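You operate a simulated robot arm through the tools that you are given. There is no shell and no other tool. Be economical: measure what you need, move in short steps, check, and stop when the job is done.

You run a simulated two-armed robot. Do the job below in one go: nothing can be reset, and whatever is moved stays where it is left.

## Task
Prime the pump, start it and leave it running at 1 bar.
Fine: open the tank tap first; pump the plunger till the clear bowl is full; set the knob to 1.
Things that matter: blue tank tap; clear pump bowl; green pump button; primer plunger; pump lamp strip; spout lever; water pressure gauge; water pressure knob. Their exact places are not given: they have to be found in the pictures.

It is judged by the outcome, as a careful person would: the job done as asked, and still so three seconds after it is handed in. It fails if anything else is knocked over, pushed out of place, dropped, spilled or broken.

## Robot
Two 6-joint arms with fingered hands on one trunk, hanging from a carriage that runs on a gantry, over the field with the corners [821, -1555], [821, 745], [-459, 745], [-459, -1555] (x, y) and turns from -4.852 to 7.138 rad about z. Base frame: it is fixed where the carriage stands at the start and does not move with it; the origin is on the floor, on the carriage's upright axis, x ahead of it, y to its left, z up; the surface under the hand at the start is at about z = 1000. Lengths are in mm, angles in rad, forces in N, time in s.
The left shoulder is at the start at [40, 152, 1615], the right one opposite. With the tool pointing down near the work surface each hand reaches from about 420 to 720 mm from the robot's upright axis, wherever it stands, measured 20 degrees to its own side. Places, roughly: blue tank tap [500, -100, 1000]; clear pump bowl [500, 400, 1100]; green pump button [400, 100, 1000]; primer plunger [400, 400, 1100]; pump lamp strip [600, 200, 1200]; spout lever [300, 0, 1100]; water pressure gauge [600, 100, 1200]; water pressure knob [500, 200, 1000]. Payload 4 kg a hand.
The TCP of each hand is the grasp point between the finger pads, 30 mm short of the fingertips. In the tool frame z runs along the fingers and y along their closing line. Largest opening 104 mm; the body of the gripper starts 35 mm behind the TCP. The gripper is a hand of 5 fingers: y runs from the thumb to the fingers, the wrist lies at [-15, -104, -178] in the tool frame, and closing takes about 1.5 s.
Orientation is that of the tool frame in the base frame, as a unit quaternion [w, x, y, z]. With the fingers straight down and the wrist toward the robot, the tool's x, y and z point along [0, 1, 0], [1, 0, 0] and [0, 0, -1] of the base frame.

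## Interface
- The arms move only by the tool play_rows. It takes "left_series", "right_series" or both (then of equal length, played together; a hand with none holds still); each is a list of rows, each a list of 7 numbers: the shift along the tool's x, y, z in units of 400 mm (1.0 is 400 mm), then the turn, a rotation vector about the tool's x, y, z in units of 45 degrees (1.0 is 45 degrees), then the finger opening in mm, from 0 to 104. In form: [[x, y, z, wx, wy, wz, claw], ...]. A call has 1 to 20 rows; each row is the pose to reach, as a shift and turn from the pose commanded when the call began, along the tool's axes at that moment. A call with a number of a shift or a turn outside -1 to 1 is refused whole. Rows are played at 5 a second. More than 50 mm and 0.15 rad between two rows, or a gripper value outside its range, and nothing of the call is played. Where a pose cannot be reached the arm comes as near as it can. A force on the tool above 40 N (or 10 N above the force at the start of the call, whichever is more), or a blocked arm, ends the call early, and 0.2 s more pass. The fingers move at their own pace (about 45 mm/s each) and stop on an object; they squeeze with about 31 N. The grip force told is the motor's: it shows also when the fingers shut on nothing. Time passes only in rows, and 0.2 s behind the last, so rows that repeat a pose let the fingers close. It gives the time, the measured TCP pose, the force on the tool (base axes), the opening and the grip force at its end, in the units of the frame above (readings bear some noise), with the torque about the TCP (base axes, N m) and any sound that the robot's microphone picked up.
- Cameras (640 x 400 px; columns grow to the right, rows downward): "scene" is now at [214.3, 15.7, 1881.7]; the picture's right is [0.28, -0.96, 0.00], its down [-0.88, -0.26, -0.40] and it looks along [0.38, 0.11, -0.92] (base axes); focal length 264 px, centre (320, 200). "left" rides on the left gripper at [-60, -84, -120] in its tool frame; the picture's right is [-0.79, -0.29, 0.54], its down [0.56, -0.71, 0.44] and it looks along [0.26, 0.65, 0.72] (tool axes); focal length 234 px, centre (320, 200). "right" rides on the right gripper at [60, -84, -119] in its tool frame; the picture's right is [-0.79, 0.29, -0.54], its down [-0.56, -0.71, 0.44] and it looks along [-0.26, 0.65, 0.72] (tool axes); focal length 234 px, centre (320, 200).
- camera(camera): a new picture of that camera. It takes no simulated time.
- lift_body(by): slides the trunk up (or, below 0, down) by that many mm; the arms and the scene camera ride with it, the base frame stays. It gives what a move gives, with no picture.
- steer(legs): drives the robot by 1 to 6 legs, each [ahead, left, turn to the left] in mm, mm and rad, along the robot's own axes; the way and the turn of a leg run together, so that a leg with both is an arc; at most 1500 mm and 3.142 rad a leg. The arms and the cameras ride along, it lands a little off, and it stops where it bumps. It keeps to its track: a leg is cut to what the track allows. It gives what a move gives.
- preshape(shape, hand): the hand has 5 fingers and takes this shape, open, in about a second: jaw (thumb against the fingers, like two jaws); tri (thumb and two fingers); tip (a fingertip pinch); poke (one finger out to press); point (the index stretched); flat (the hand flat); cup (the hand cupped); fist (a fist). The gripper value then closes the fingers along that shape, each until it touches; the sizes above hold for jaw. It gives what a move gives, with no picture.
- turn_head(pan, tilt): turns the head with the scene camera to pan (to the left, within 1.501 rad either way) and tilt (down, from -0.506 to 1.204), counted from straight ahead of the robot. It gives what a move gives.
- point_at(camera, pixels): there is no depth. For up to 12 entries [column, row, z] of the newest picture of that camera ("zoom" is the newest enlarged one), the place [x, y] in the base frame at which the ray of that pixel passes the height z, good to about 2 mm. It takes no simulated time.
- enlarge(camera, box): a new picture of the part [left, top, right, bottom] of that camera's present view, enlarged. It takes no simulated time.
- sign_off(): hands the job in; it is judged then, once.

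Work in short steps. Measure before you move; look again where a grasp or a placing could have gone wrong, and mend it. You have 80 turns and 62 pictures in all, those below and enlarged ones among them. Open the grippers and draw the arms clear of the work before you hand the job in, unless the task says otherwise; then end with one line.

The tools are called after "Call:" by a JSON object that holds its "op" and its "data". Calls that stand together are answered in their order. play_rows: Moves the arms, as the interface text tells. Its arguments: {"type":"object","properties":{"left_series":{"type":"array"},"right_series":{"type":"array"}},"required":[]} The other tools are called the same way: lift_body (by) slides the trunk up or down; preshape (shape, hand) gives the hand a shape; steer (legs) drives the base; turn_head (pan, tilt) turns the head that bears the scene camera; camera (camera) takes a picture; point_at (camera, pixels) gives the place at which the rays of pixels pass given heights; enlarge (camera, box) takes an enlarged picture of a part of a camera's view; sign_off () hands the job in.

At the start:

```text
time_s: 0.0
left_eef_pos: [428.6, 354.0, 1317.8]
left_tool_rot: [0.0, 0.708, 0.707, 0.0]
left_wrist_force: [-0.2, 0.0, -1.1]
left_torque: [0.02, 0.02, 0.03]
left_gripper_width: 103.5
left_finger_force: 0.1
left_shape: jaw
right_eef_pos: [508.6, -99.5, 1423.5]
right_tool_rot: [0.002, 0.709, 0.706, -0.002]
right_wrist_force: [0.3, 0.2, 0.0]
right_torque: [-0.01, 0.01, 0.01]
right_gripper_width: 103.5
right_finger_force: 0.1
right_shape: jaw
trunk travel left (down, up): [-788.0, 12.0]
robot x, y, heading: [1.9, 0.8, -0.004]
head pan, tilt: [0.288, 1.159]
```

scene: 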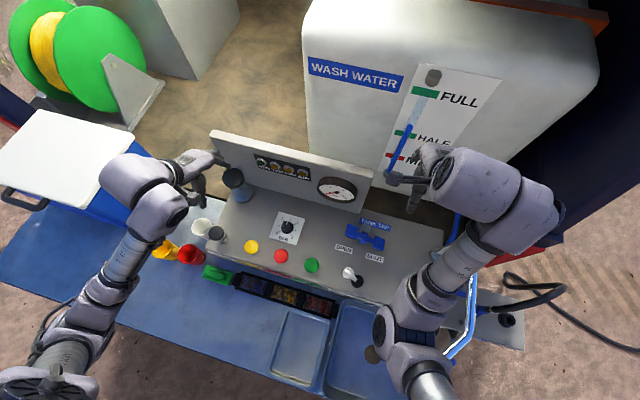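
right: 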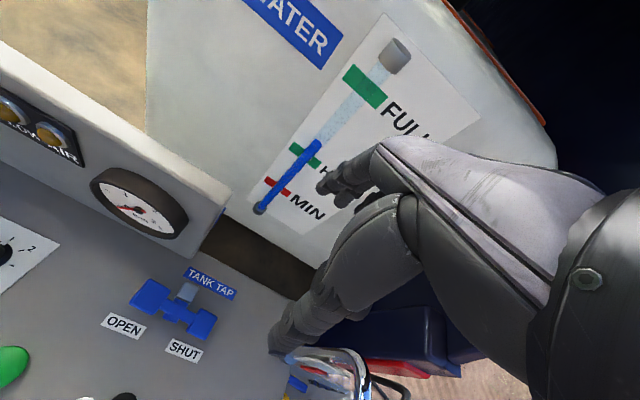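
left: 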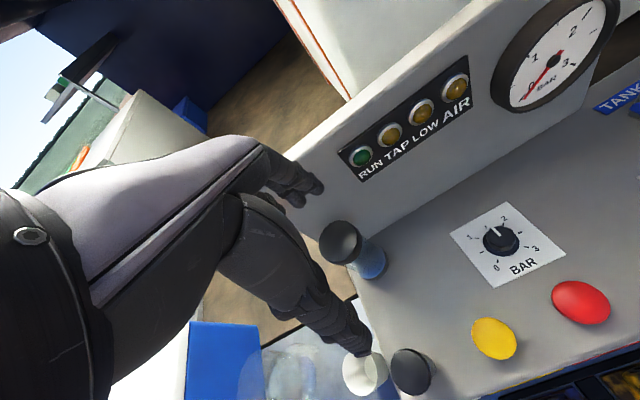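

The panel spans about columns 200-440 and rows 130-300 in the scene picture. I'll enlarge it to read the controls.

Call:
{"op": "enlarge", "data": {"camera": "scene", "box": [180, 130, 340, 290]}}

Call:
{"op": "enlarge", "data": {"camera": "scene", "box": [300, 170, 460, 310]}}

Call:
{"op": "point_at", "data": {"camera": "scene", "pixels": [[365, 237, 1000], [365, 237, 1050], [312, 265, 1000], [288, 227, 1000], [216, 233, 1000], [216, 233, 1050], [234, 178, 1100], [235, 195, 1000], [350, 272, 1050], [338, 190, 1100], [251, 246, 1000]]}}

```text
2.50 times, centred on (260, 210) of scene
```

zoom: 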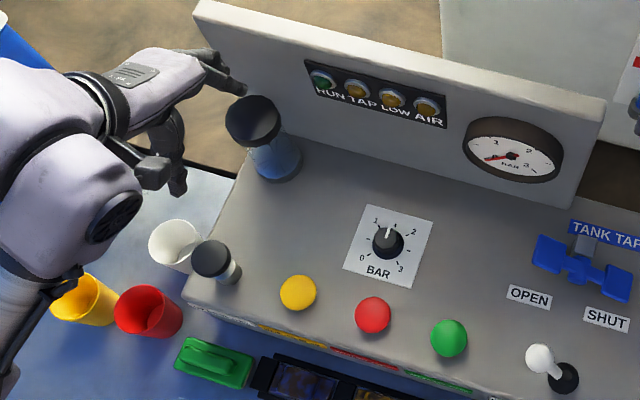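

```text
2.86 times, centred on (380, 240) of scene
```

zoom: 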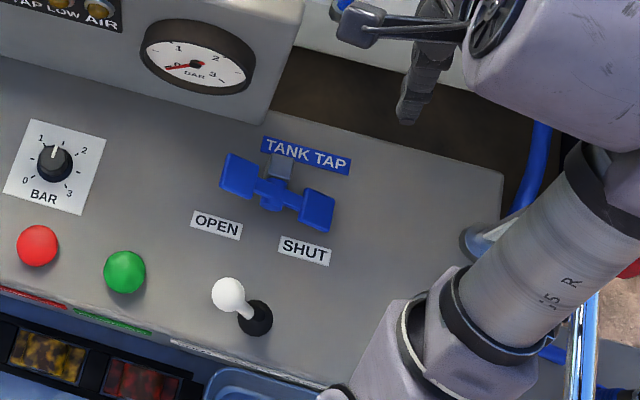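

```text
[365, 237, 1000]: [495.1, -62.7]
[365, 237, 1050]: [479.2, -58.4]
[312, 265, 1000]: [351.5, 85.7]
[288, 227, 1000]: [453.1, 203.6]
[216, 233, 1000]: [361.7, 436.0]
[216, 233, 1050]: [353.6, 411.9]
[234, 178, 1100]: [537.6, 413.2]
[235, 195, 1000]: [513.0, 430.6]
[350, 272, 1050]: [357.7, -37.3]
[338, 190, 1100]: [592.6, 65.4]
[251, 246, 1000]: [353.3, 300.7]
```

Now I triangulate heights with the hand cameras: tap (172,308) in the right one, knob (500,238), plunger (413,365), bowl (340,242) and yellow button (494,338) in the left one.

Call:
{"op": "enlarge", "data": {"camera": "right", "box": [80, 240, 280, 380]}}

Call:
{"op": "point_at", "data": {"camera": "right", "pixels": [[172, 308, 1000], [172, 308, 1050], [172, 308, 1100], [125, 326, 1000], [125, 326, 1050], [183, 350, 1000], [183, 350, 1050]]}}

Call:
{"op": "point_at", "data": {"camera": "left", "pixels": [[500, 238, 1000], [500, 238, 1050], [500, 238, 1100], [413, 365, 1050], [413, 365, 1100], [340, 242, 1100], [340, 242, 1150], [494, 338, 1000], [494, 338, 1050], [580, 302, 1000], [580, 302, 1050]]}}

Call:
{"op": "point_at", "data": {"camera": "scene", "pixels": [[288, 227, 1050], [216, 233, 1100], [234, 178, 1150], [251, 246, 1050], [281, 256, 1000], [281, 256, 1050], [312, 265, 1050], [344, 247, 1000], [344, 247, 1050], [375, 258, 1000], [375, 258, 1050], [288, 227, 1100]]}}

```text
2.86 times, centred on (180, 310) of right
```

zoom: 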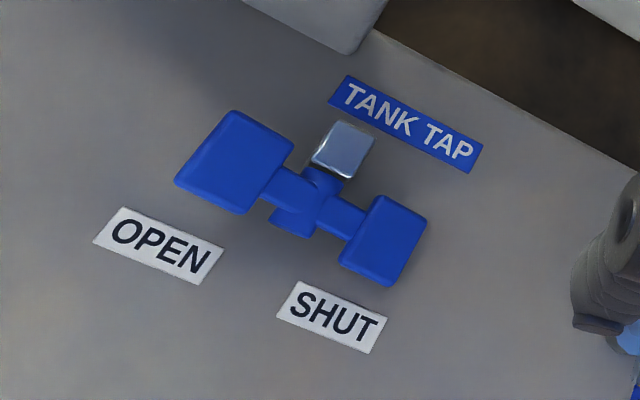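

```text
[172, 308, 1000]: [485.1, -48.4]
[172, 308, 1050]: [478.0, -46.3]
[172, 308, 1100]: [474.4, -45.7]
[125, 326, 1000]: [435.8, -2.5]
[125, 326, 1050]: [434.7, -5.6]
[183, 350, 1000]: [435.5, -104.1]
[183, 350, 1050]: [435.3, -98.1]
```

```text
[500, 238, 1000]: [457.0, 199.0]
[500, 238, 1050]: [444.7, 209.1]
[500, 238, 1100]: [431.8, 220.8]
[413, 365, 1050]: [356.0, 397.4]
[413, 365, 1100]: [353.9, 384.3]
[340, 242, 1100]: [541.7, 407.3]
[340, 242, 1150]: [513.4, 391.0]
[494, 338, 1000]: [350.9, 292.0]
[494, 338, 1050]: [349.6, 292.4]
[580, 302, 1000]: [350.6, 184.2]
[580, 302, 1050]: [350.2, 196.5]
```

```text
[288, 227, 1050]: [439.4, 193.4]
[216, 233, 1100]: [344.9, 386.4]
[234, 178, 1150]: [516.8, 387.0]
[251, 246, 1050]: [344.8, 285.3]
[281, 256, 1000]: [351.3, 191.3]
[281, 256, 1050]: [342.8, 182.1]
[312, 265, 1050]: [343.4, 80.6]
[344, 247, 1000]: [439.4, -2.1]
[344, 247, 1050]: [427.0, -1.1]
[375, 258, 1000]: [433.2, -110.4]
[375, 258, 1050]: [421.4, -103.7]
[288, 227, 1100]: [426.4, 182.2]
```

The panel surface is at z≈1000, the tap near (487,-55), the plunger near (350,390) and the knob near (450,201). I lower the right hand to look at the tap from closer.

Call:
{"op": "play_rows", "data": {"right_series": [[0.01, -0.03, 0.09, 0, 0, 0, 103], [0.02, -0.06, 0.18, 0, 0, 0, 103], [0.03, -0.09, 0.27, 0, 0, 0, 103], [0.04, -0.12, 0.36, 0, 0, 0, 103], [0.05, -0.145, 0.43, 0, 0, 0, 103]]}}

Call:
{"op": "camera", "data": {"camera": "right"}}

Call:
{"op": "enlarge", "data": {"camera": "scene", "box": [330, 200, 430, 270]}}

```text
time_s: 0.8
left_eef_pos: [429.5, 354.3, 1316.9]
left_tool_rot: [0.001, 0.707, 0.707, 0.0]
left_wrist_force: [0.0, 0.1, -0.2]
left_torque: [-0.02, -0.01, -0.03]
left_gripper_width: 103.8
left_finger_force: 0.0
left_shape: jaw
right_eef_pos: [529.4, -114.4, 1420.8]
right_tool_rot: [0.098, 0.711, 0.694, 0.05]
right_wrist_force: [0.2, 0.1, -0.4]
right_torque: [0.02, 0.01, -0.03]
right_gripper_width: 103.0
right_finger_force: 0.0
right_shape: jaw
trunk travel left (down, up): [-788.0, 12.0]
robot x, y, heading: [-2.6, 0.4, -0.0]
head pan, tilt: [0.288, 1.159]
stopped in row 3 (right hand): the arm was blocked; the commanded pose is now the measured one
```

```text
55 pictures are left
```

right: 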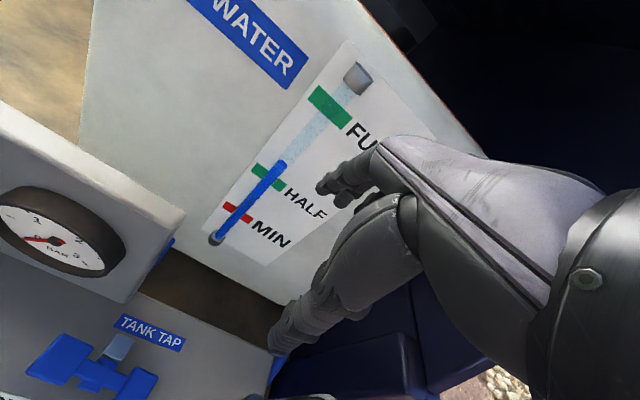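

```text
5.71 times, centred on (380, 235) of scene
```

zoom: 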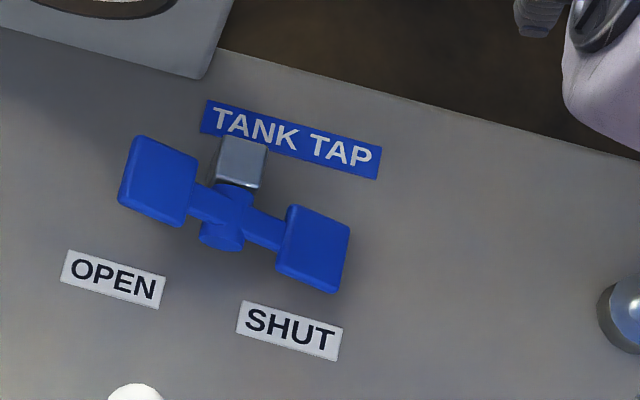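

The right arm was blocked, with no force at the tool and the hand deflected. I check the scene for what its forearm may have touched (the chrome spout near (470,300)).

Call:
{"op": "camera", "data": {"camera": "scene"}}

```text
53 pictures are left
```

scene: 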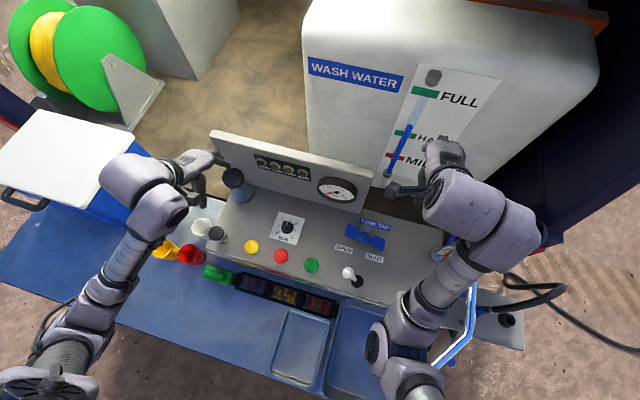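

The right forearm lies over the chrome spout arch around (465,330). I measure where that arch stands at several heights, and enlarge it.

Call:
{"op": "point_at", "data": {"camera": "scene", "pixels": [[474, 290, 1000], [474, 290, 1200], [474, 290, 1300], [440, 363, 1000], [440, 363, 1200], [440, 363, 1300], [440, 255, 1000], [440, 255, 1100], [375, 352, 1300], [375, 352, 1500], [370, 354, 1000]]}}

Call:
{"op": "enlarge", "data": {"camera": "scene", "box": [360, 200, 540, 400]}}

Call:
{"op": "enlarge", "data": {"camera": "right", "box": [0, 280, 200, 400]}}

```text
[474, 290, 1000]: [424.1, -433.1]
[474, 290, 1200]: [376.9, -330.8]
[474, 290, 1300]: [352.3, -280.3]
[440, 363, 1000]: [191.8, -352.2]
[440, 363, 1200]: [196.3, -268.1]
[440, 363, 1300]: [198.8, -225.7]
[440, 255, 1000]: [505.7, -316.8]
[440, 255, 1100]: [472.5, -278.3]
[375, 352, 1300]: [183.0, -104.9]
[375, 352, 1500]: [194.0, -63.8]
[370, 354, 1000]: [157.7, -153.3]
```

```text
2.00 times, centred on (450, 300) of scene
```

zoom: 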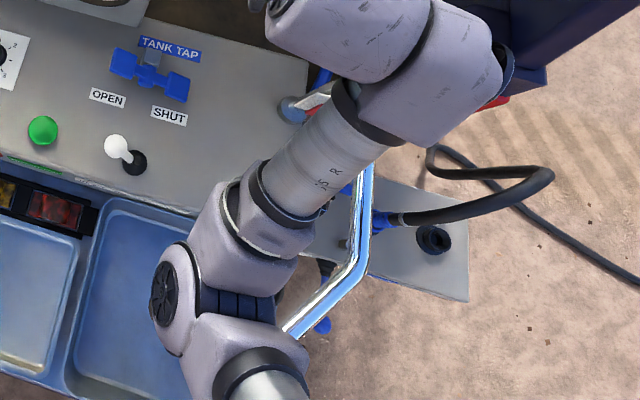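

```text
3.20 times, centred on (100, 340) of right
```

zoom: 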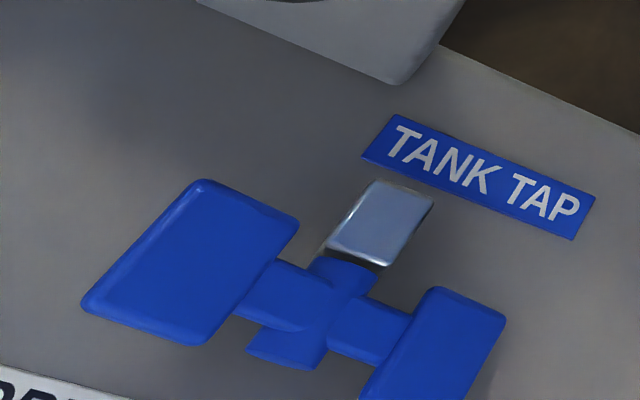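

The tap looks like a butterfly bar on a horizontal spindle facing the robot. I triangulate both lobes (scene (352,232) and (379,243); right (60,359) and (136,385)) to check that.

Call:
{"op": "point_at", "data": {"camera": "scene", "pixels": [[351.6, 231.7, 1020], [351.6, 231.7, 1040], [351.6, 231.7, 1060], [351.6, 231.7, 1080], [351.6, 231.7, 1100], [378.6, 243.4, 1000], [378.6, 243.4, 1020], [378.6, 243.4, 1040], [378.6, 243.4, 1060], [362.8, 240.3, 1020], [362.8, 240.3, 1040], [362.8, 240.3, 1060]]}}

Call:
{"op": "point_at", "data": {"camera": "right", "pixels": [[60, 358.8, 1020], [60, 358.8, 1040], [60, 358.8, 1060], [60, 358.8, 1080], [60, 358.8, 1100], [136, 385.3, 1000], [136, 385.3, 1020], [136, 385.3, 1040], [136, 385.3, 1060], [89, 383.8, 1020], [89, 383.8, 1040], [89, 383.8, 1060]]}}

```text
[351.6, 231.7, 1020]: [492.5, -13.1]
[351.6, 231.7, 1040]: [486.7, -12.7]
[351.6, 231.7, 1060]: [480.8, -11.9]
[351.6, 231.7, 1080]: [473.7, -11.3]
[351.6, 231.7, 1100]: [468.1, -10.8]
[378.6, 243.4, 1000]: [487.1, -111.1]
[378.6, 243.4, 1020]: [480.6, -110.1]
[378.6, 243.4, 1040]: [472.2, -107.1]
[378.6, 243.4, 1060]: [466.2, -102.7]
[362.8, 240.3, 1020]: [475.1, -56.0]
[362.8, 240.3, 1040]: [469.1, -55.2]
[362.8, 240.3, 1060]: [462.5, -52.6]
```

```text
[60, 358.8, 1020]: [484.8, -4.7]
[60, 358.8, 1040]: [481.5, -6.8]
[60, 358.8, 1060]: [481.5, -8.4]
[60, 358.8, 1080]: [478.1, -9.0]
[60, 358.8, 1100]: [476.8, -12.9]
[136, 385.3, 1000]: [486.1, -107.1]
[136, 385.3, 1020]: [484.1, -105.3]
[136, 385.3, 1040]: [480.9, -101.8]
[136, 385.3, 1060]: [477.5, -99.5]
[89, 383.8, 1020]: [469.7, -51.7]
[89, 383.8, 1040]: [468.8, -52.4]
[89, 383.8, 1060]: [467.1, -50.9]
```

Triangulation gives the left lobe at about (479,-9,1065), the right lobe at (484,-109,1010) and the hub at (469,-54,1040). The SHUT end is down, so pushing the left (OPEN) lobe down opens the tap. I'll use the left arm for it, and first put the right arm back to its free start pose.

Call:
{"op": "play_rows", "data": {"right_series": [[0.01, -0.013, -0.01, 0.066, 0.021, -0.008, 103], [0.02, -0.026, -0.02, 0.133, 0.043, -0.015, 103], [0.03, -0.039, -0.03, 0.2, 0.064, -0.023, 103], [0.037, -0.052, -0.04, 0.266, 0.086, -0.031, 103], [0.037, -0.052, -0.08, 0.266, 0.086, -0.031, 103]]}}

Call:
{"op": "preshape", "data": {"hand": "left", "shape": "fist"}}

Call:
{"op": "camera", "data": {"camera": "left"}}

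```text
time_s: 2.0
left_eef_pos: [428.5, 354.2, 1316.4]
left_tool_rot: [0.0, 0.707, 0.707, 0.0]
left_wrist_force: [0.2, -0.5, 0.0]
left_torque: [-0.02, 0.04, -0.01]
left_gripper_width: 103.6
left_finger_force: 0.0
left_shape: jaw
right_eef_pos: [507.8, -93.1, 1431.4]
right_tool_rot: [0.009, 0.71, 0.704, -0.004]
right_wrist_force: [0.6, 0.2, -0.6]
right_torque: [-0.01, -0.01, 0.01]
right_gripper_width: 103.3
right_finger_force: 0.1
right_shape: jaw
right hand out of reach, approached as far as the arm can: row 4, 5
trunk travel left (down, up): [-788.0, 12.0]
robot x, y, heading: [-0.5, -0.8, -0.001]
head pan, tilt: [0.288, 1.159]
```

```text
time_s: 2.9
left_eef_pos: [429.5, 355.1, 1317.2]
left_tool_rot: [0.001, 0.707, 0.707, 0.0]
left_wrist_force: [-0.2, 0.0, 0.2]
left_torque: [0.02, 0.0, 0.01]
left_gripper_width: 0.0
left_finger_force: 0.0
left_shape: fist
right_eef_pos: [508.4, -92.9, 1434.1]
right_tool_rot: [0.008, 0.711, 0.703, -0.002]
right_wrist_force: [0.9, 0.1, -0.5]
right_torque: [-0.01, 0.0, 0.02]
right_gripper_width: 103.0
right_finger_force: 0.0
right_shape: jaw
trunk travel left (down, up): [-788.0, 12.0]
robot x, y, heading: [-3.1, -1.5, -0.003]
head pan, tilt: [0.288, 1.159]
```

```text
50 pictures are left
```

left: 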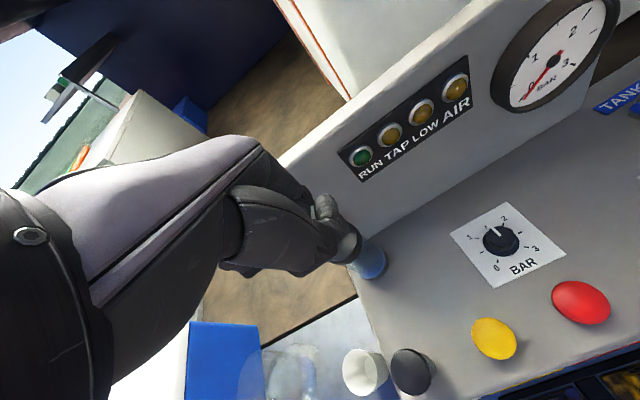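

The right arm is free again at (508,-93,1434). I shape the left hand to "poke" and look at where its finger lies.

Call:
{"op": "preshape", "data": {"hand": "left", "shape": "poke"}}

Call:
{"op": "camera", "data": {"camera": "left"}}

Call:
{"op": "enlarge", "data": {"camera": "scene", "box": [100, 110, 260, 210]}}

```text
time_s: 3.8
left_eef_pos: [428.4, 354.3, 1317.1]
left_tool_rot: [0.0, 0.707, 0.707, 0.001]
left_wrist_force: [0.6, 1.0, 0.4]
left_torque: [0.0, 0.0, -0.01]
left_gripper_width: 0.0
left_finger_force: 0.1
left_shape: poke
right_eef_pos: [507.8, -91.0, 1434.0]
right_tool_rot: [0.01, 0.71, 0.704, -0.002]
right_wrist_force: [0.0, 0.2, 0.1]
right_torque: [-0.01, -0.03, 0.0]
right_gripper_width: 102.8
right_finger_force: 0.1
right_shape: jaw
trunk travel left (down, up): [-788.0, 12.0]
robot x, y, heading: [1.8, 1.3, -0.001]
head pan, tilt: [0.288, 1.159]
```

```text
49 pictures are left
```

left: 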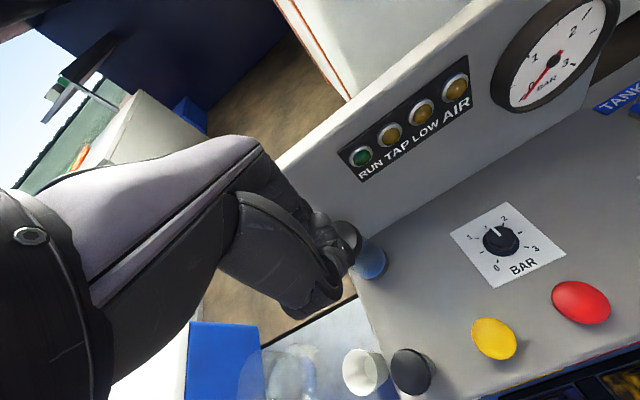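

```text
4.00 times, centred on (180, 160) of scene
```

zoom: 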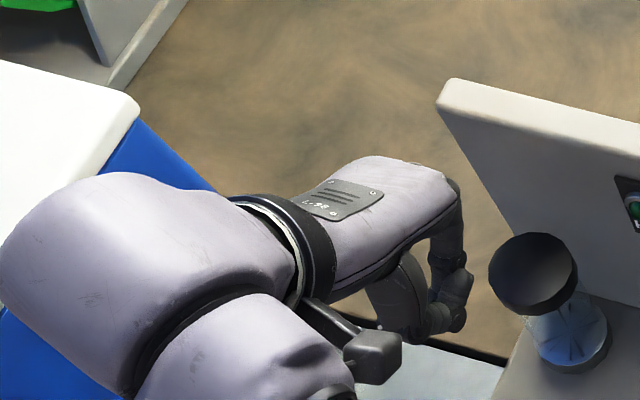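

The poke finger seems to end near (345,235). I try "point" to compare, with an enlarged view of the hand.

Call:
{"op": "enlarge", "data": {"camera": "left", "box": [220, 140, 420, 330]}}

Call:
{"op": "preshape", "data": {"hand": "left", "shape": "point"}}

Call:
{"op": "enlarge", "data": {"camera": "left", "box": [220, 140, 420, 330]}}

```text
2.11 times, centred on (320, 235) of left
```

zoom: 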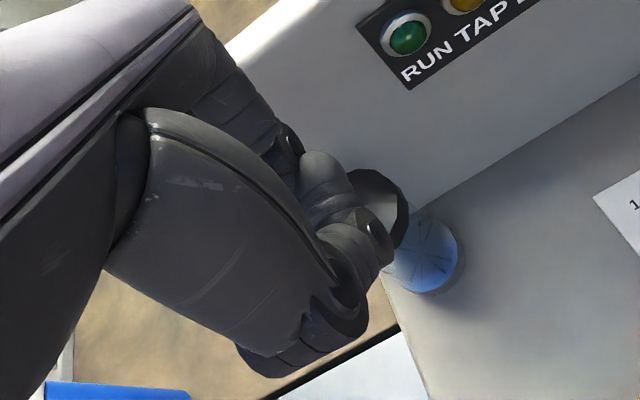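

```text
time_s: 4.7
left_eef_pos: [428.8, 353.6, 1316.6]
left_tool_rot: [0.0, 0.707, 0.707, -0.001]
left_wrist_force: [0.3, 0.6, 0.6]
left_torque: [0.01, 0.02, 0.02]
left_gripper_width: 0.1
left_finger_force: 0.3
left_shape: point
right_eef_pos: [506.9, -90.6, 1433.5]
right_tool_rot: [0.01, 0.71, 0.704, -0.002]
right_wrist_force: [0.4, -0.3, 1.0]
right_torque: [-0.03, -0.05, -0.03]
right_gripper_width: 103.0
right_finger_force: 0.1
right_shape: jaw
trunk travel left (down, up): [-788.0, 12.0]
robot x, y, heading: [2.3, 0.4, -0.003]
head pan, tilt: [0.288, 1.159]
```

```text
2.11 times, centred on (320, 235) of left
```

zoom: 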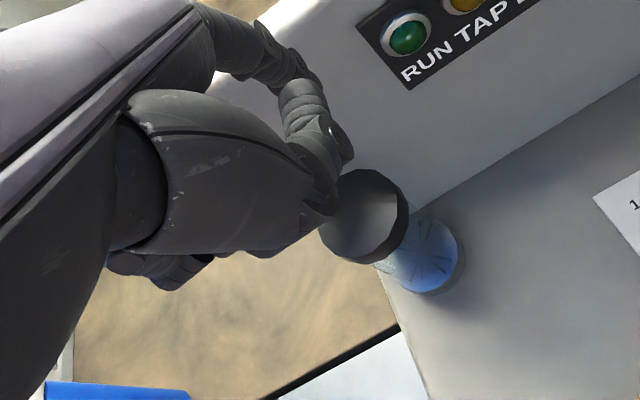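

Poke puts the index tip a little beyond the TCP, which is good for pressing. I reshape to poke, descend, and traverse to above the left lobe at (479,-5) with the TCP at z≈1170.

Call:
{"op": "preshape", "data": {"hand": "left", "shape": "poke"}}

Call:
{"op": "play_rows", "data": {"left_series": [[0, 0.02, 0.12, 0, 0, 0, 0], [0, 0.05, 0.24, 0, 0, 0, 0], [-0.05, 0.1, 0.34, 0, 0, 0, 0], [-0.16, 0.125, 0.365, 0, 0, 0, 0], [-0.27, 0.125, 0.365, 0, 0, 0, 0], [-0.38, 0.125, 0.365, 0, 0, 0, 0], [-0.49, 0.125, 0.365, 0, 0, 0, 0], [-0.6, 0.125, 0.365, 0, 0, 0, 0], [-0.7, 0.125, 0.365, 0, 0, 0, 0], [-0.8, 0.125, 0.365, 0, 0, 0, 0], [-0.9, 0.125, 0.365, 0, 0, 0, 0]]}}

Call:
{"op": "camera", "data": {"camera": "left"}}

Call:
{"op": "camera", "data": {"camera": "scene"}}

```text
time_s: 5.6
left_eef_pos: [428.1, 355.1, 1316.8]
left_tool_rot: [0.0, 0.708, 0.707, 0.0]
left_wrist_force: [-0.5, -0.8, -0.4]
left_torque: [0.02, 0.02, -0.01]
left_gripper_width: 0.0
left_finger_force: 0.0
left_shape: poke
right_eef_pos: [507.9, -91.3, 1433.9]
right_tool_rot: [0.009, 0.71, 0.704, -0.002]
right_wrist_force: [0.3, -0.1, 0.5]
right_torque: [0.0, 0.0, -0.01]
right_gripper_width: 103.2
right_finger_force: 0.0
right_shape: jaw
trunk travel left (down, up): [-788.0, 12.0]
robot x, y, heading: [0.6, -0.9, 0.001]
head pan, tilt: [0.288, 1.159]
```

```text
time_s: 7.3
left_eef_pos: [478.6, 235.1, 1158.9]
left_tool_rot: [-0.068, 0.703, 0.705, 0.059]
left_wrist_force: [0.1, 0.0, 0.0]
left_torque: [0.0, 0.0, -0.01]
left_gripper_width: 0.0
left_finger_force: 0.1
left_shape: poke
left hand out of reach, approached as far as the arm can: row 8
right_eef_pos: [507.9, -92.8, 1434.6]
right_tool_rot: [0.012, 0.711, 0.704, -0.002]
right_wrist_force: [-0.3, -0.8, 0.1]
right_torque: [0.03, 0.01, 0.0]
right_gripper_width: 103.1
right_finger_force: 0.2
right_shape: jaw
trunk travel left (down, up): [-788.0, 12.0]
robot x, y, heading: [2.4, 1.5, -0.002]
head pan, tilt: [0.288, 1.159]
stopped in row 8 (left hand): the arm was blocked; the commanded pose is now the measured one
```

```text
45 pictures are left
```

left: 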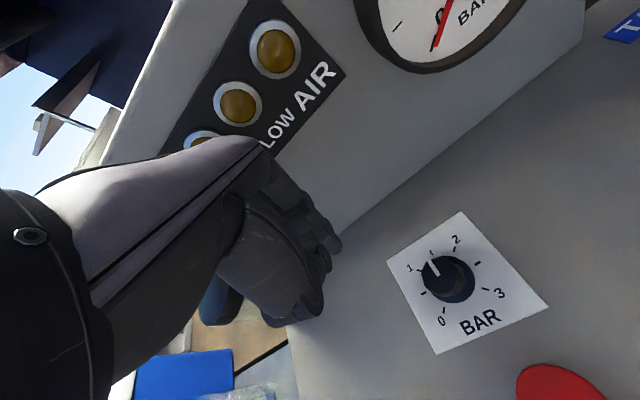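

```text
44 pictures are left
```

scene: 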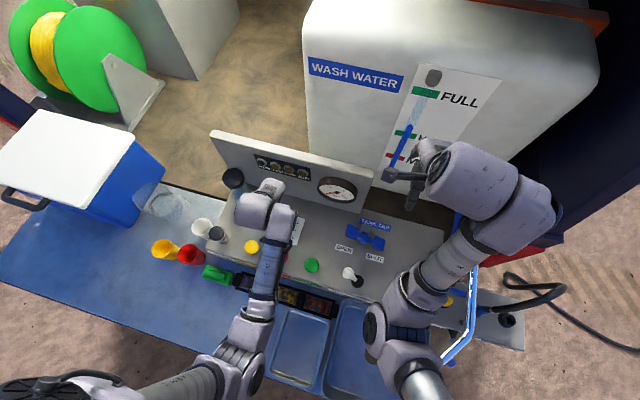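

The left arm's reach ends about 13° left of ahead, so each arm needs its side. I restore the left hand up and back, then drive to about (-55,190): there the right arm can reach tap and button, and the left arm the plunger.

Call:
{"op": "play_rows", "data": {"left_series": [[0.05, -0.02, -0.08, -0.004, -0.05, 0, 0], [0.1, -0.04, -0.16, -0.008, -0.1, 0, 0], [0.15, -0.06, -0.24, -0.012, -0.16, 0, 0], [0.2, -0.08, -0.32, -0.016, -0.22, 0, 0], [0.25, -0.1, -0.38, -0.016, -0.229, 0.004, 0]]}}

Call:
{"op": "steer", "data": {"legs": [[-55, 190, 0]]}}

Call:
{"op": "camera", "data": {"camera": "scene"}}

Call:
{"op": "camera", "data": {"camera": "right"}}

```text
time_s: 8.5
left_eef_pos: [439.7, 304.4, 1324.5]
left_tool_rot: [0.003, 0.708, 0.706, -0.001]
left_wrist_force: [-0.2, 0.4, -0.2]
left_torque: [-0.02, 0.02, -0.03]
left_gripper_width: 0.1
left_finger_force: 0.1
left_shape: poke
right_eef_pos: [508.5, -91.9, 1433.8]
right_tool_rot: [0.01, 0.711, 0.703, -0.003]
right_wrist_force: [0.0, -0.1, -0.2]
right_torque: [0.02, -0.02, -0.02]
right_gripper_width: 103.0
right_finger_force: 0.1
right_shape: jaw
trunk travel left (down, up): [-788.0, 12.0]
robot x, y, heading: [-1.2, -2.0, -0.001]
head pan, tilt: [0.288, 1.159]
```

```text
time_s: 10.1
left_eef_pos: [384.6, 494.9, 1324.3]
left_tool_rot: [0.002, 0.708, 0.706, -0.001]
left_wrist_force: [0.2, 0.4, 0.4]
left_torque: [0.02, -0.03, 0.03]
left_gripper_width: 0.0
left_finger_force: 0.0
left_shape: poke
right_eef_pos: [453.6, 96.6, 1434.6]
right_tool_rot: [0.011, 0.711, 0.703, -0.003]
right_wrist_force: [1.0, 0.1, 0.3]
right_torque: [0.02, -0.03, -0.01]
right_gripper_width: 103.2
right_finger_force: 0.1
right_shape: jaw
trunk travel left (down, up): [-788.0, 12.0]
robot x, y, heading: [-51.9, 193.7, -0.001]
head pan, tilt: [0.288, 1.159]
```

```text
43 pictures are left
```

scene: 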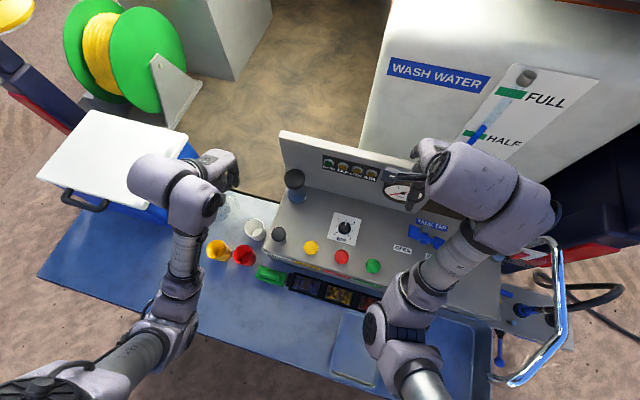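

```text
42 pictures are left
```

right: 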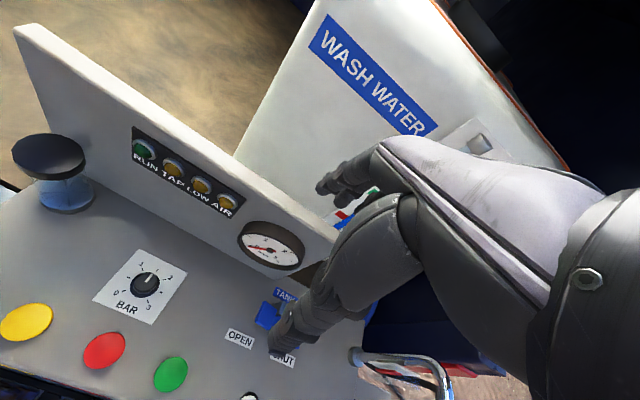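

The spout arch is now clear of the right arm. I shape the right hand to poke and bring it over the left tap lobe, TCP to (478,-3,1180).

Call:
{"op": "preshape", "data": {"hand": "right", "shape": "poke"}}

Call:
{"op": "play_rows", "data": {"right_series": [[-0.03, 0.01, 0.09, 0, 0, 0, 0], [-0.06, 0.02, 0.18, 0, 0, 0, 0], [-0.09, 0.03, 0.27, 0, 0, 0, 0], [-0.12, 0.04, 0.36, 0, 0, 0, 0], [-0.16, 0.05, 0.45, 0, 0, 0, 0], [-0.2, 0.06, 0.54, 0, 0, 0, 0], [-0.25, 0.062, 0.635, 0, 0, 0, 0]]}}

Call:
{"op": "camera", "data": {"camera": "right"}}

Call:
{"op": "camera", "data": {"camera": "scene"}}

```text
time_s: 11.0
left_eef_pos: [384.7, 495.1, 1326.0]
left_tool_rot: [0.002, 0.708, 0.706, -0.001]
left_wrist_force: [-0.1, 0.8, 0.6]
left_torque: [0.03, 0.01, 0.03]
left_gripper_width: 0.0
left_finger_force: 0.1
left_shape: poke
right_eef_pos: [453.6, 97.4, 1434.9]
right_tool_rot: [0.011, 0.711, 0.703, -0.004]
right_wrist_force: [-0.2, -1.0, 0.2]
right_torque: [0.0, 0.01, 0.0]
right_gripper_width: 0.0
right_finger_force: 0.1
right_shape: poke
trunk travel left (down, up): [-788.0, 12.0]
robot x, y, heading: [-54.9, 192.6, -0.004]
head pan, tilt: [0.288, 1.159]
```

```text
time_s: 12.6
left_eef_pos: [383.9, 494.9, 1325.8]
left_tool_rot: [0.003, 0.708, 0.706, -0.001]
left_wrist_force: [-0.5, -0.9, -0.4]
left_torque: [-0.01, 0.01, -0.01]
left_gripper_width: 0.0
left_finger_force: 0.0
left_shape: poke
right_eef_pos: [451.6, 81.9, 1239.3]
right_tool_rot: [0.043, 0.712, 0.7, -0.024]
right_wrist_force: [-0.3, -0.8, -0.6]
right_torque: [0.02, -0.02, -0.02]
right_gripper_width: 0.2
right_finger_force: 0.1
right_shape: poke
right hand out of reach, approached as far as the arm can: row 2, 3, 4, 5, 6, 7
trunk travel left (down, up): [-788.0, 12.0]
robot x, y, heading: [-54.1, 188.8, -0.008]
head pan, tilt: [0.288, 1.159]
```

```text
41 pictures are left
```

right: 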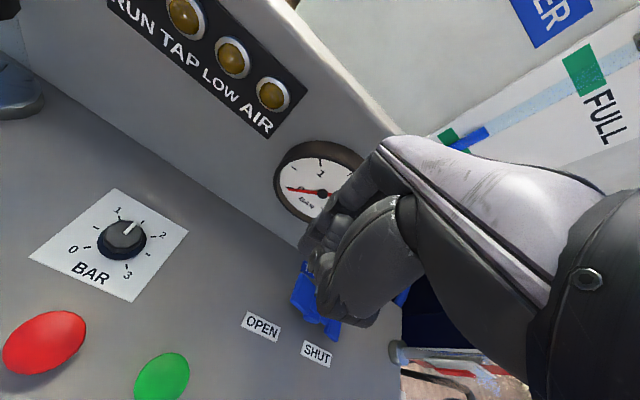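

```text
40 pictures are left
```

scene: 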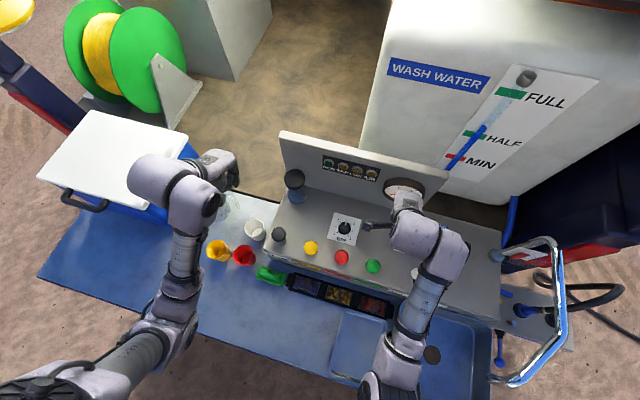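

The hand stopped at (452,82,1239), short of its goal; the reach near straight ahead seems poor, so I go outward (−y) first and then see whether the pose is held.

Call:
{"op": "play_rows", "data": {"right_series": [[-0.06, 0, -0.03, 0.01, 0.04, -0.007, 0], [-0.12, 0.02, -0.03, 0.02, 0.08, -0.015, 0], [-0.18, 0.04, -0.03, 0.034, 0.12, -0.022, 0], [-0.21, 0.06, -0.03, 0.034, 0.12, -0.022, 0], [-0.21, 0.07, 0.0, 0.034, 0.12, -0.022, 0], [-0.21, 0.07, 0.05, 0.034, 0.12, -0.022, 0]]}}

```text
time_s: 13.6
left_eef_pos: [385.1, 494.4, 1324.2]
left_tool_rot: [0.003, 0.708, 0.706, -0.001]
left_wrist_force: [-0.1, -0.7, -0.2]
left_torque: [0.02, 0.0, -0.01]
left_gripper_width: 0.0
left_finger_force: 0.0
left_shape: poke
right_eef_pos: [432.7, 75.7, 1251.7]
right_tool_rot: [0.028, 0.714, 0.698, -0.039]
right_wrist_force: [-0.2, 0.4, 0.8]
right_torque: [-0.04, -0.01, 0.01]
right_gripper_width: 0.0
right_finger_force: 0.0
right_shape: poke
right hand out of reach, approached as far as the arm can: row 1, 2, 3, 4
trunk travel left (down, up): [-788.0, 12.0]
robot x, y, heading: [-53.5, 190.0, -0.005]
head pan, tilt: [0.288, 1.159]
stopped in row 4 (right hand): the arm was blocked; the commanded pose is now the measured one
```

The hand only slid to (433,76,1252); targets inboard of the shoulder line seem to jam it, while the left arm did well well outboard. I raise the right hand and swing it outboard, and measure the cooler near (190,150) to see how far left I may drive.

Call:
{"op": "play_rows", "data": {"right_series": [[0, 0, -0.08, 0, 0, 0, 0], [0, 0, -0.16, 0.0, 0.04, 0, 0], [-0.06, 0, -0.2, 0, 0.08, 0, 0], [-0.14, 0, -0.2, 0, 0.12, 0, 0], [-0.22, 0, -0.2, 0, 0.12, 0, 0], [-0.3, 0, -0.2, 0, 0.12, 0, 0], [-0.38, 0, -0.2, 0, 0.12, 0, 0], [-0.46, 0, -0.2, 0, 0.12, 0, 0]]}}

Call:
{"op": "camera", "data": {"camera": "scene"}}

Call:
{"op": "point_at", "data": {"camera": "scene", "pixels": [[190, 148, 1000], [190, 148, 1100], [190, 148, 1200], [150, 207, 1000], [150, 207, 1100], [150, 207, 1200], [165, 222, 900], [550, 240, 1200], [560, 330, 1200]]}}

```text
time_s: 15.3
left_eef_pos: [385.3, 495.7, 1326.7]
left_tool_rot: [0.003, 0.708, 0.706, -0.001]
left_wrist_force: [0.2, 0.8, 0.6]
left_torque: [0.03, 0.01, -0.01]
left_gripper_width: 0.1
left_finger_force: 0.1
left_shape: poke
right_eef_pos: [431.9, 73.9, 1336.7]
right_tool_rot: [0.009, 0.72, 0.693, -0.027]
right_wrist_force: [0.5, 0.3, -0.6]
right_torque: [-0.01, 0.01, 0.01]
right_gripper_width: 0.0
right_finger_force: 0.2
right_shape: poke
right hand out of reach, approached as far as the arm can: row 3, 4, 5, 6, 7, 8
trunk travel left (down, up): [-788.0, 12.0]
robot x, y, heading: [-51.8, 195.2, 0.003]
head pan, tilt: [0.288, 1.159]
```

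```text
39 pictures are left
```

scene: 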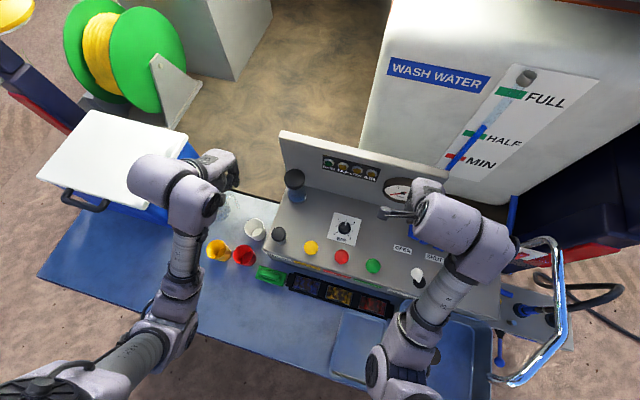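

```text
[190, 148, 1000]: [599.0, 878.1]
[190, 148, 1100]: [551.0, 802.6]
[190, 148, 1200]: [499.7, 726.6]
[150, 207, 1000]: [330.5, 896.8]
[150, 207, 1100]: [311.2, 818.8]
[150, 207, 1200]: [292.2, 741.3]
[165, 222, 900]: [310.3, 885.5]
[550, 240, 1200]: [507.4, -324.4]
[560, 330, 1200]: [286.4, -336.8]
```

The right arm refuses to go −y with this orientation, and its small drift is a clockwise yaw. I let the hand yaw clockwise (+wz) about 0.6 rad, which costs nothing for pressing, and then try going outboard.

Call:
{"op": "play_rows", "data": {"right_series": [[0, 0, 0, 0, 0, 0.15, 0], [0, 0, 0, 0, 0, 0.3, 0], [0, 0, 0, 0, 0, 0.45, 0], [0, 0, 0, 0, 0, 0.6, 0], [0, 0, 0, 0, 0, 0.75, 0], [-0.08, 0, 0, 0, 0, 0.75, 0], [-0.16, 0, 0, 0, 0, 0.75, 0]]}}

```text
time_s: 15.9
left_eef_pos: [385.5, 495.5, 1326.1]
left_tool_rot: [0.003, 0.709, 0.706, -0.001]
left_wrist_force: [0.6, 0.3, 0.1]
left_torque: [-0.04, 0.04, -0.02]
left_gripper_width: 0.2
left_finger_force: 0.2
left_shape: poke
right_eef_pos: [435.3, 22.9, 1337.8]
right_tool_rot: [0.074, 0.782, 0.616, -0.058]
right_wrist_force: [0.8, -0.2, 0.9]
right_torque: [-0.01, 0.02, 0.01]
right_gripper_width: 0.0
right_finger_force: 0.0
right_shape: poke
right hand out of reach, approached as far as the arm can: row 1, 2
trunk travel left (down, up): [-788.0, 12.0]
robot x, y, heading: [-49.8, 191.4, 0.0]
head pan, tilt: [0.288, 1.159]
stopped in row 2 (right hand): the arm was blocked; the commanded pose is now the measured one
```

Yawing helped: y went from 74 to 23. I continue the yaw from here without translating.

Call:
{"op": "play_rows", "data": {"right_series": [[0, 0, 0, 0, 0, 0.15, 0], [0, 0, 0, 0, 0, 0.3, 0], [0, 0, 0, 0, 0, 0.45, 0], [0, 0, 0, 0, 0, 0.5, 0]]}}

Call:
{"op": "camera", "data": {"camera": "scene"}}

```text
time_s: 16.5
left_eef_pos: [386.7, 495.0, 1325.1]
left_tool_rot: [0.003, 0.709, 0.705, 0.0]
left_wrist_force: [0.1, 0.1, -0.3]
left_torque: [0.01, 0.02, -0.01]
left_gripper_width: 0.0
left_finger_force: 0.1
left_shape: poke
right_eef_pos: [422.1, -42.3, 1353.1]
right_tool_rot: [0.16, 0.834, 0.518, -0.098]
right_wrist_force: [-0.1, -0.1, 0.9]
right_torque: [0.02, 0.03, 0.02]
right_gripper_width: 0.1
right_finger_force: 0.1
right_shape: poke
right hand out of reach, approached as far as the arm can: row 1, 2
trunk travel left (down, up): [-788.0, 12.0]
robot x, y, heading: [-53.1, 189.7, -0.002]
head pan, tilt: [0.288, 1.159]
stopped in row 2 (right hand): the arm was blocked; the commanded pose is now the measured one
```

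```text
38 pictures are left
```

scene: 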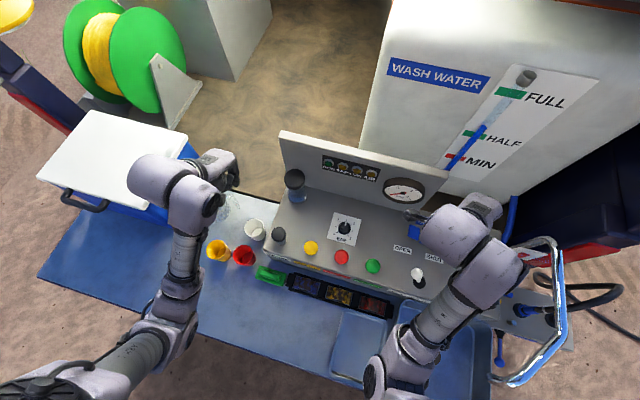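

The arm now gets outboard at (422,-42,1353), yawed by about 0.7 rad and tilted 21° (tool z = [0,-0.37,-0.93]). I rotate +0.376 rad about base x to bring the fingers vertical here.

Call:
{"op": "play_rows", "data": {"right_series": [[0, 0, 0, 0.053, 0.107, 0, 0], [0, 0, 0, 0.106, 0.214, 0, 0], [0, 0, 0, 0.16, 0.321, 0, 0], [0, 0, 0, 0.213, 0.429, 0, 0], [0, 0, 0, 0.213, 0.429, 0, 0]]}}

```text
time_s: 17.6
left_eef_pos: [385.7, 494.7, 1324.1]
left_tool_rot: [0.002, 0.708, 0.706, -0.001]
left_wrist_force: [-0.4, 0.0, -0.6]
left_torque: [-0.01, -0.03, -0.04]
left_gripper_width: 0.0
left_finger_force: 0.1
left_shape: poke
right_eef_pos: [385.7, -20.6, 1413.8]
right_tool_rot: [0.075, 0.859, 0.505, -0.031]
right_wrist_force: [0.3, -1.0, -0.2]
right_torque: [0.01, 0.02, -0.02]
right_gripper_width: 0.2
right_finger_force: 0.0
right_shape: poke
right hand out of reach, approached as far as the arm can: row 1, 2, 3, 4, 5
trunk travel left (down, up): [-788.0, 12.0]
robot x, y, heading: [-58.0, 191.6, 0.0]
head pan, tilt: [0.288, 1.159]
stopped in row 5 (right hand): the arm was blocked; the commanded pose is now the measured one
```

Now at rel. azimuth −25°, high at z=1414. Low poses worked best for the left arm, so I descend here by 150 mm while righting the hand.

Call:
{"op": "play_rows", "data": {"right_series": [[0.02, 0.01, 0.075, 0.025, 0.033, 0, 0], [0.04, 0.02, 0.15, 0.05, 0.066, 0, 0], [0.06, 0.03, 0.225, 0.075, 0.1, 0, 0], [0.08, 0.04, 0.3, 0.1, 0.133, 0, 0], [0.097, 0.05, 0.372, 0.125, 0.164, 0, 0]]}}

Call:
{"op": "camera", "data": {"camera": "right"}}

```text
time_s: 18.2
left_eef_pos: [386.5, 494.6, 1325.4]
left_tool_rot: [0.003, 0.708, 0.706, -0.001]
left_wrist_force: [-0.3, 0.1, -0.2]
left_torque: [0.02, 0.0, -0.01]
left_gripper_width: 0.0
left_finger_force: 0.1
left_shape: poke
right_eef_pos: [384.0, -46.0, 1386.2]
right_tool_rot: [0.13, 0.862, 0.485, -0.064]
right_wrist_force: [-0.4, 0.4, -0.6]
right_torque: [-0.03, 0.02, 0.0]
right_gripper_width: 0.0
right_finger_force: 0.0
right_shape: poke
right hand out of reach, approached as far as the arm can: row 1, 2
trunk travel left (down, up): [-788.0, 12.0]
robot x, y, heading: [-53.5, 191.4, 0.001]
head pan, tilt: [0.288, 1.159]
stopped in row 2 (right hand): the arm was blocked; the commanded pose is now the measured one
```

```text
37 pictures are left
```

right: 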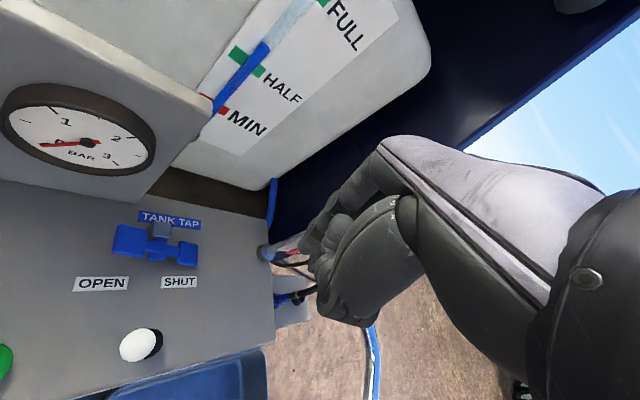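

The right arm is stuck at some limit in this posture, but the left arm works well around rel. (440,300). By turning the robot right I can use the left arm for everything. The spout top triangulates to z≈1237 at (275,-312), away from the right arm's sweep. I drive back 100 mm, then turn −60°.

Call:
{"op": "steer", "data": {"legs": [[-100, 0, 0], [0, 0, -1.047]]}}

Call:
{"op": "turn_head", "data": {"pan": 0.7, "tilt": 0.9}}

Call:
{"op": "camera", "data": {"camera": "scene"}}

Call:
{"op": "camera", "data": {"camera": "left"}}

```text
time_s: 22.0
left_eef_pos: [325.5, -41.7, 1325.1]
left_tool_rot: [0.001, 0.967, 0.253, -0.002]
left_wrist_force: [-0.1, 0.2, 0.0]
left_torque: [-0.01, -0.02, 0.0]
left_gripper_width: 0.0
left_finger_force: 0.1
left_shape: poke
right_eef_pos: [-147.6, -305.9, 1386.1]
right_tool_rot: [0.081, 0.989, -0.014, -0.119]
right_wrist_force: [0.2, 0.0, -0.2]
right_torque: [0.03, 0.0, -0.01]
right_gripper_width: 0.0
right_finger_force: 0.2
right_shape: poke
trunk travel left (down, up): [-788.0, 12.0]
robot x, y, heading: [-154.4, 193.9, -1.057]
head pan, tilt: [0.288, 1.159]
```

```text
time_s: 22.9
left_eef_pos: [325.2, -41.3, 1325.7]
left_tool_rot: [0.002, 0.968, 0.253, -0.002]
left_wrist_force: [0.5, -1.0, 0.8]
left_torque: [0.01, -0.04, 0.05]
left_gripper_width: 0.2
left_finger_force: 0.1
left_shape: poke
right_eef_pos: [-147.8, -305.8, 1386.1]
right_tool_rot: [0.08, 0.989, -0.015, -0.12]
right_wrist_force: [-0.1, -0.1, -0.2]
right_torque: [0.01, -0.02, 0.04]
right_gripper_width: 0.0
right_finger_force: 0.0
right_shape: poke
trunk travel left (down, up): [-788.0, 12.0]
robot x, y, heading: [-158.3, 192.5, -1.054]
head pan, tilt: [0.7, 0.901]
```

```text
36 pictures are left
```

scene: 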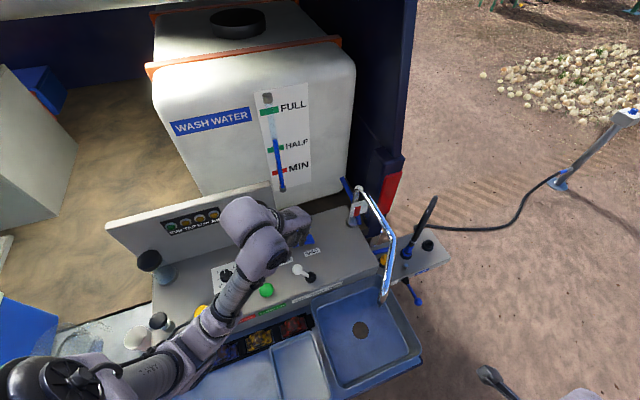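

```text
35 pictures are left
```

left: 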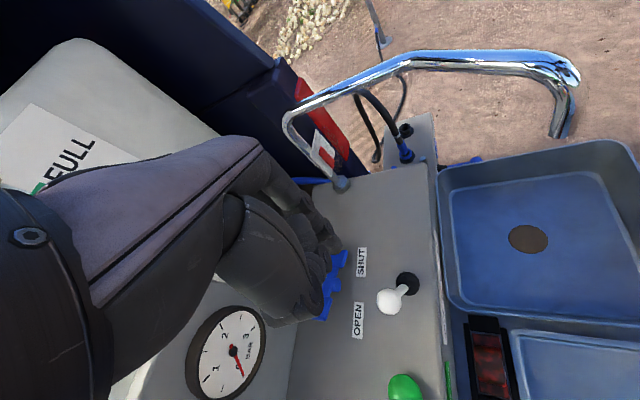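

The left hand is at (325,-41,1325) and free. I drive so its TCP is over the OPEN lobe at (479,-5).

Call:
{"op": "steer", "data": {"legs": [[44, 151, 0]]}}

Call:
{"op": "camera", "data": {"camera": "left"}}

```text
time_s: 24.3
left_eef_pos: [479.4, -3.0, 1325.1]
left_tool_rot: [0.002, 0.967, 0.256, -0.002]
left_wrist_force: [-0.2, 0.1, 0.3]
left_torque: [-0.01, -0.03, -0.01]
left_gripper_width: 0.0
left_finger_force: 0.0
left_shape: poke
right_eef_pos: [8.5, -270.6, 1386.5]
right_tool_rot: [0.082, 0.989, -0.012, -0.12]
right_wrist_force: [0.4, 0.0, -0.2]
right_torque: [-0.01, -0.03, -0.01]
right_gripper_width: 0.2
right_finger_force: 0.0
right_shape: poke
trunk travel left (down, up): [-788.0, 12.0]
robot x, y, heading: [-4.9, 228.7, -1.055]
head pan, tilt: [0.7, 0.901]
```

```text
34 pictures are left
```

left: 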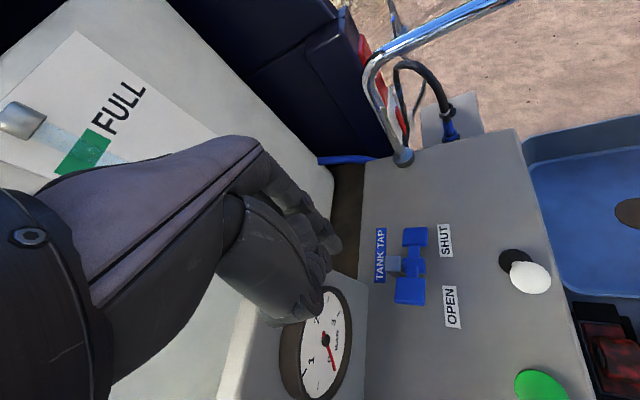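

The line below the TCP meets the OPEN lobe at about (410,290), as wanted. I descend 170 mm and look.

Call:
{"op": "play_rows", "data": {"left_series": [[0, 0, 0.09, 0, 0, 0, 0], [0, 0, 0.18, 0, 0, 0, 0], [0, 0, 0.27, 0, 0, 0, 0], [0, 0, 0.35, 0, 0, 0, 0], [0, 0, 0.425, 0, 0, 0, 0], [0, 0, 0.425, 0, 0, 0, 0]]}}

Call:
{"op": "camera", "data": {"camera": "left"}}

Call:
{"op": "enlarge", "data": {"camera": "scene", "box": [260, 180, 400, 320]}}

```text
time_s: 25.7
left_eef_pos: [479.9, -3.4, 1153.2]
left_tool_rot: [0.002, 0.967, 0.254, -0.002]
left_wrist_force: [-0.9, -0.7, -0.4]
left_torque: [0.0, 0.01, -0.01]
left_gripper_width: 0.0
left_finger_force: 0.1
left_shape: poke
right_eef_pos: [8.2, -270.9, 1386.7]
right_tool_rot: [0.082, 0.989, -0.012, -0.12]
right_wrist_force: [0.9, -0.1, 0.0]
right_torque: [-0.03, -0.01, 0.03]
right_gripper_width: 0.0
right_finger_force: 0.0
right_shape: poke
trunk travel left (down, up): [-788.0, 12.0]
robot x, y, heading: [-8.2, 225.1, -1.056]
head pan, tilt: [0.7, 0.901]
```

```text
33 pictures are left
```

left: 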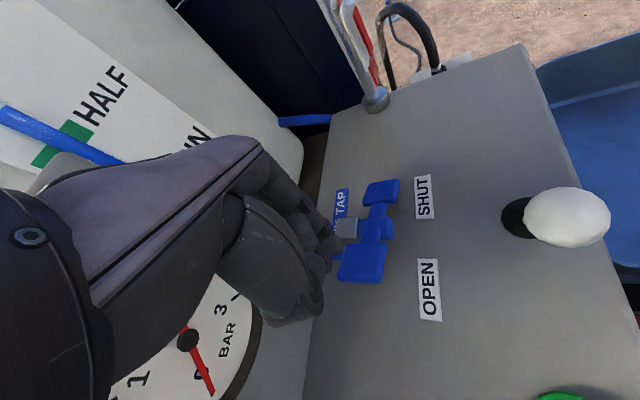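

```text
2.86 times, centred on (330, 250) of scene
```

zoom: 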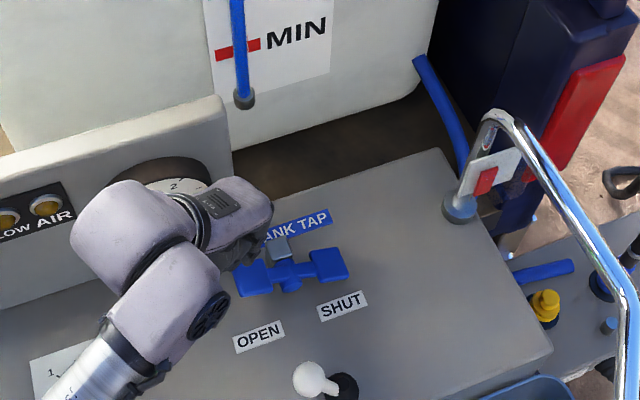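

The lobe centre at (362,262) lies right under the TCP line (359,268). I descend slowly 70 mm, watching the force.

Call:
{"op": "play_rows", "data": {"left_series": [[0, 0, 0.025, 0, 0, 0, 0], [0, 0, 0.05, 0, 0, 0, 0], [0, 0, 0.075, 0, 0, 0, 0], [0, 0, 0.1, 0, 0, 0, 0], [0, 0, 0.125, 0, 0, 0, 0], [0, 0, 0.15, 0, 0, 0, 0], [0, 0, 0.175, 0, 0, 0, 0]]}}

Call:
{"op": "camera", "data": {"camera": "left"}}

```text
time_s: 27.3
left_eef_pos: [478.6, -4.7, 1085.2]
left_tool_rot: [0.002, 0.967, 0.255, -0.002]
left_wrist_force: [0.4, 0.6, 1.0]
left_torque: [0.03, 0.01, 0.04]
left_gripper_width: 0.0
left_finger_force: 0.0
left_shape: poke
right_eef_pos: [8.2, -269.5, 1386.7]
right_tool_rot: [0.081, 0.989, -0.012, -0.119]
right_wrist_force: [0.1, -0.2, 0.8]
right_torque: [0.03, -0.01, 0.04]
right_gripper_width: 0.0
right_finger_force: 0.0
right_shape: poke
trunk travel left (down, up): [-788.0, 12.0]
robot x, y, heading: [-3.4, 232.5, -1.052]
head pan, tilt: [0.7, 0.901]
```

```text
31 pictures are left
```

left: 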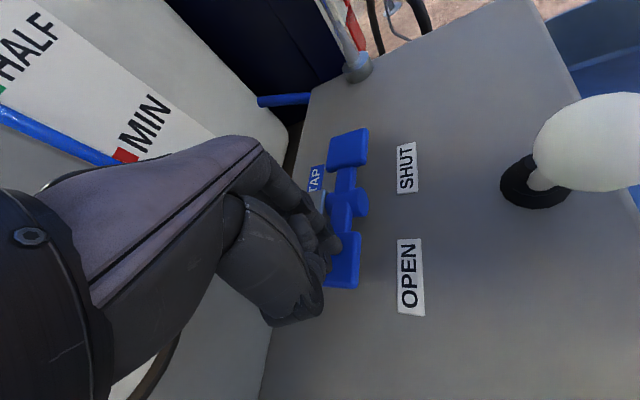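

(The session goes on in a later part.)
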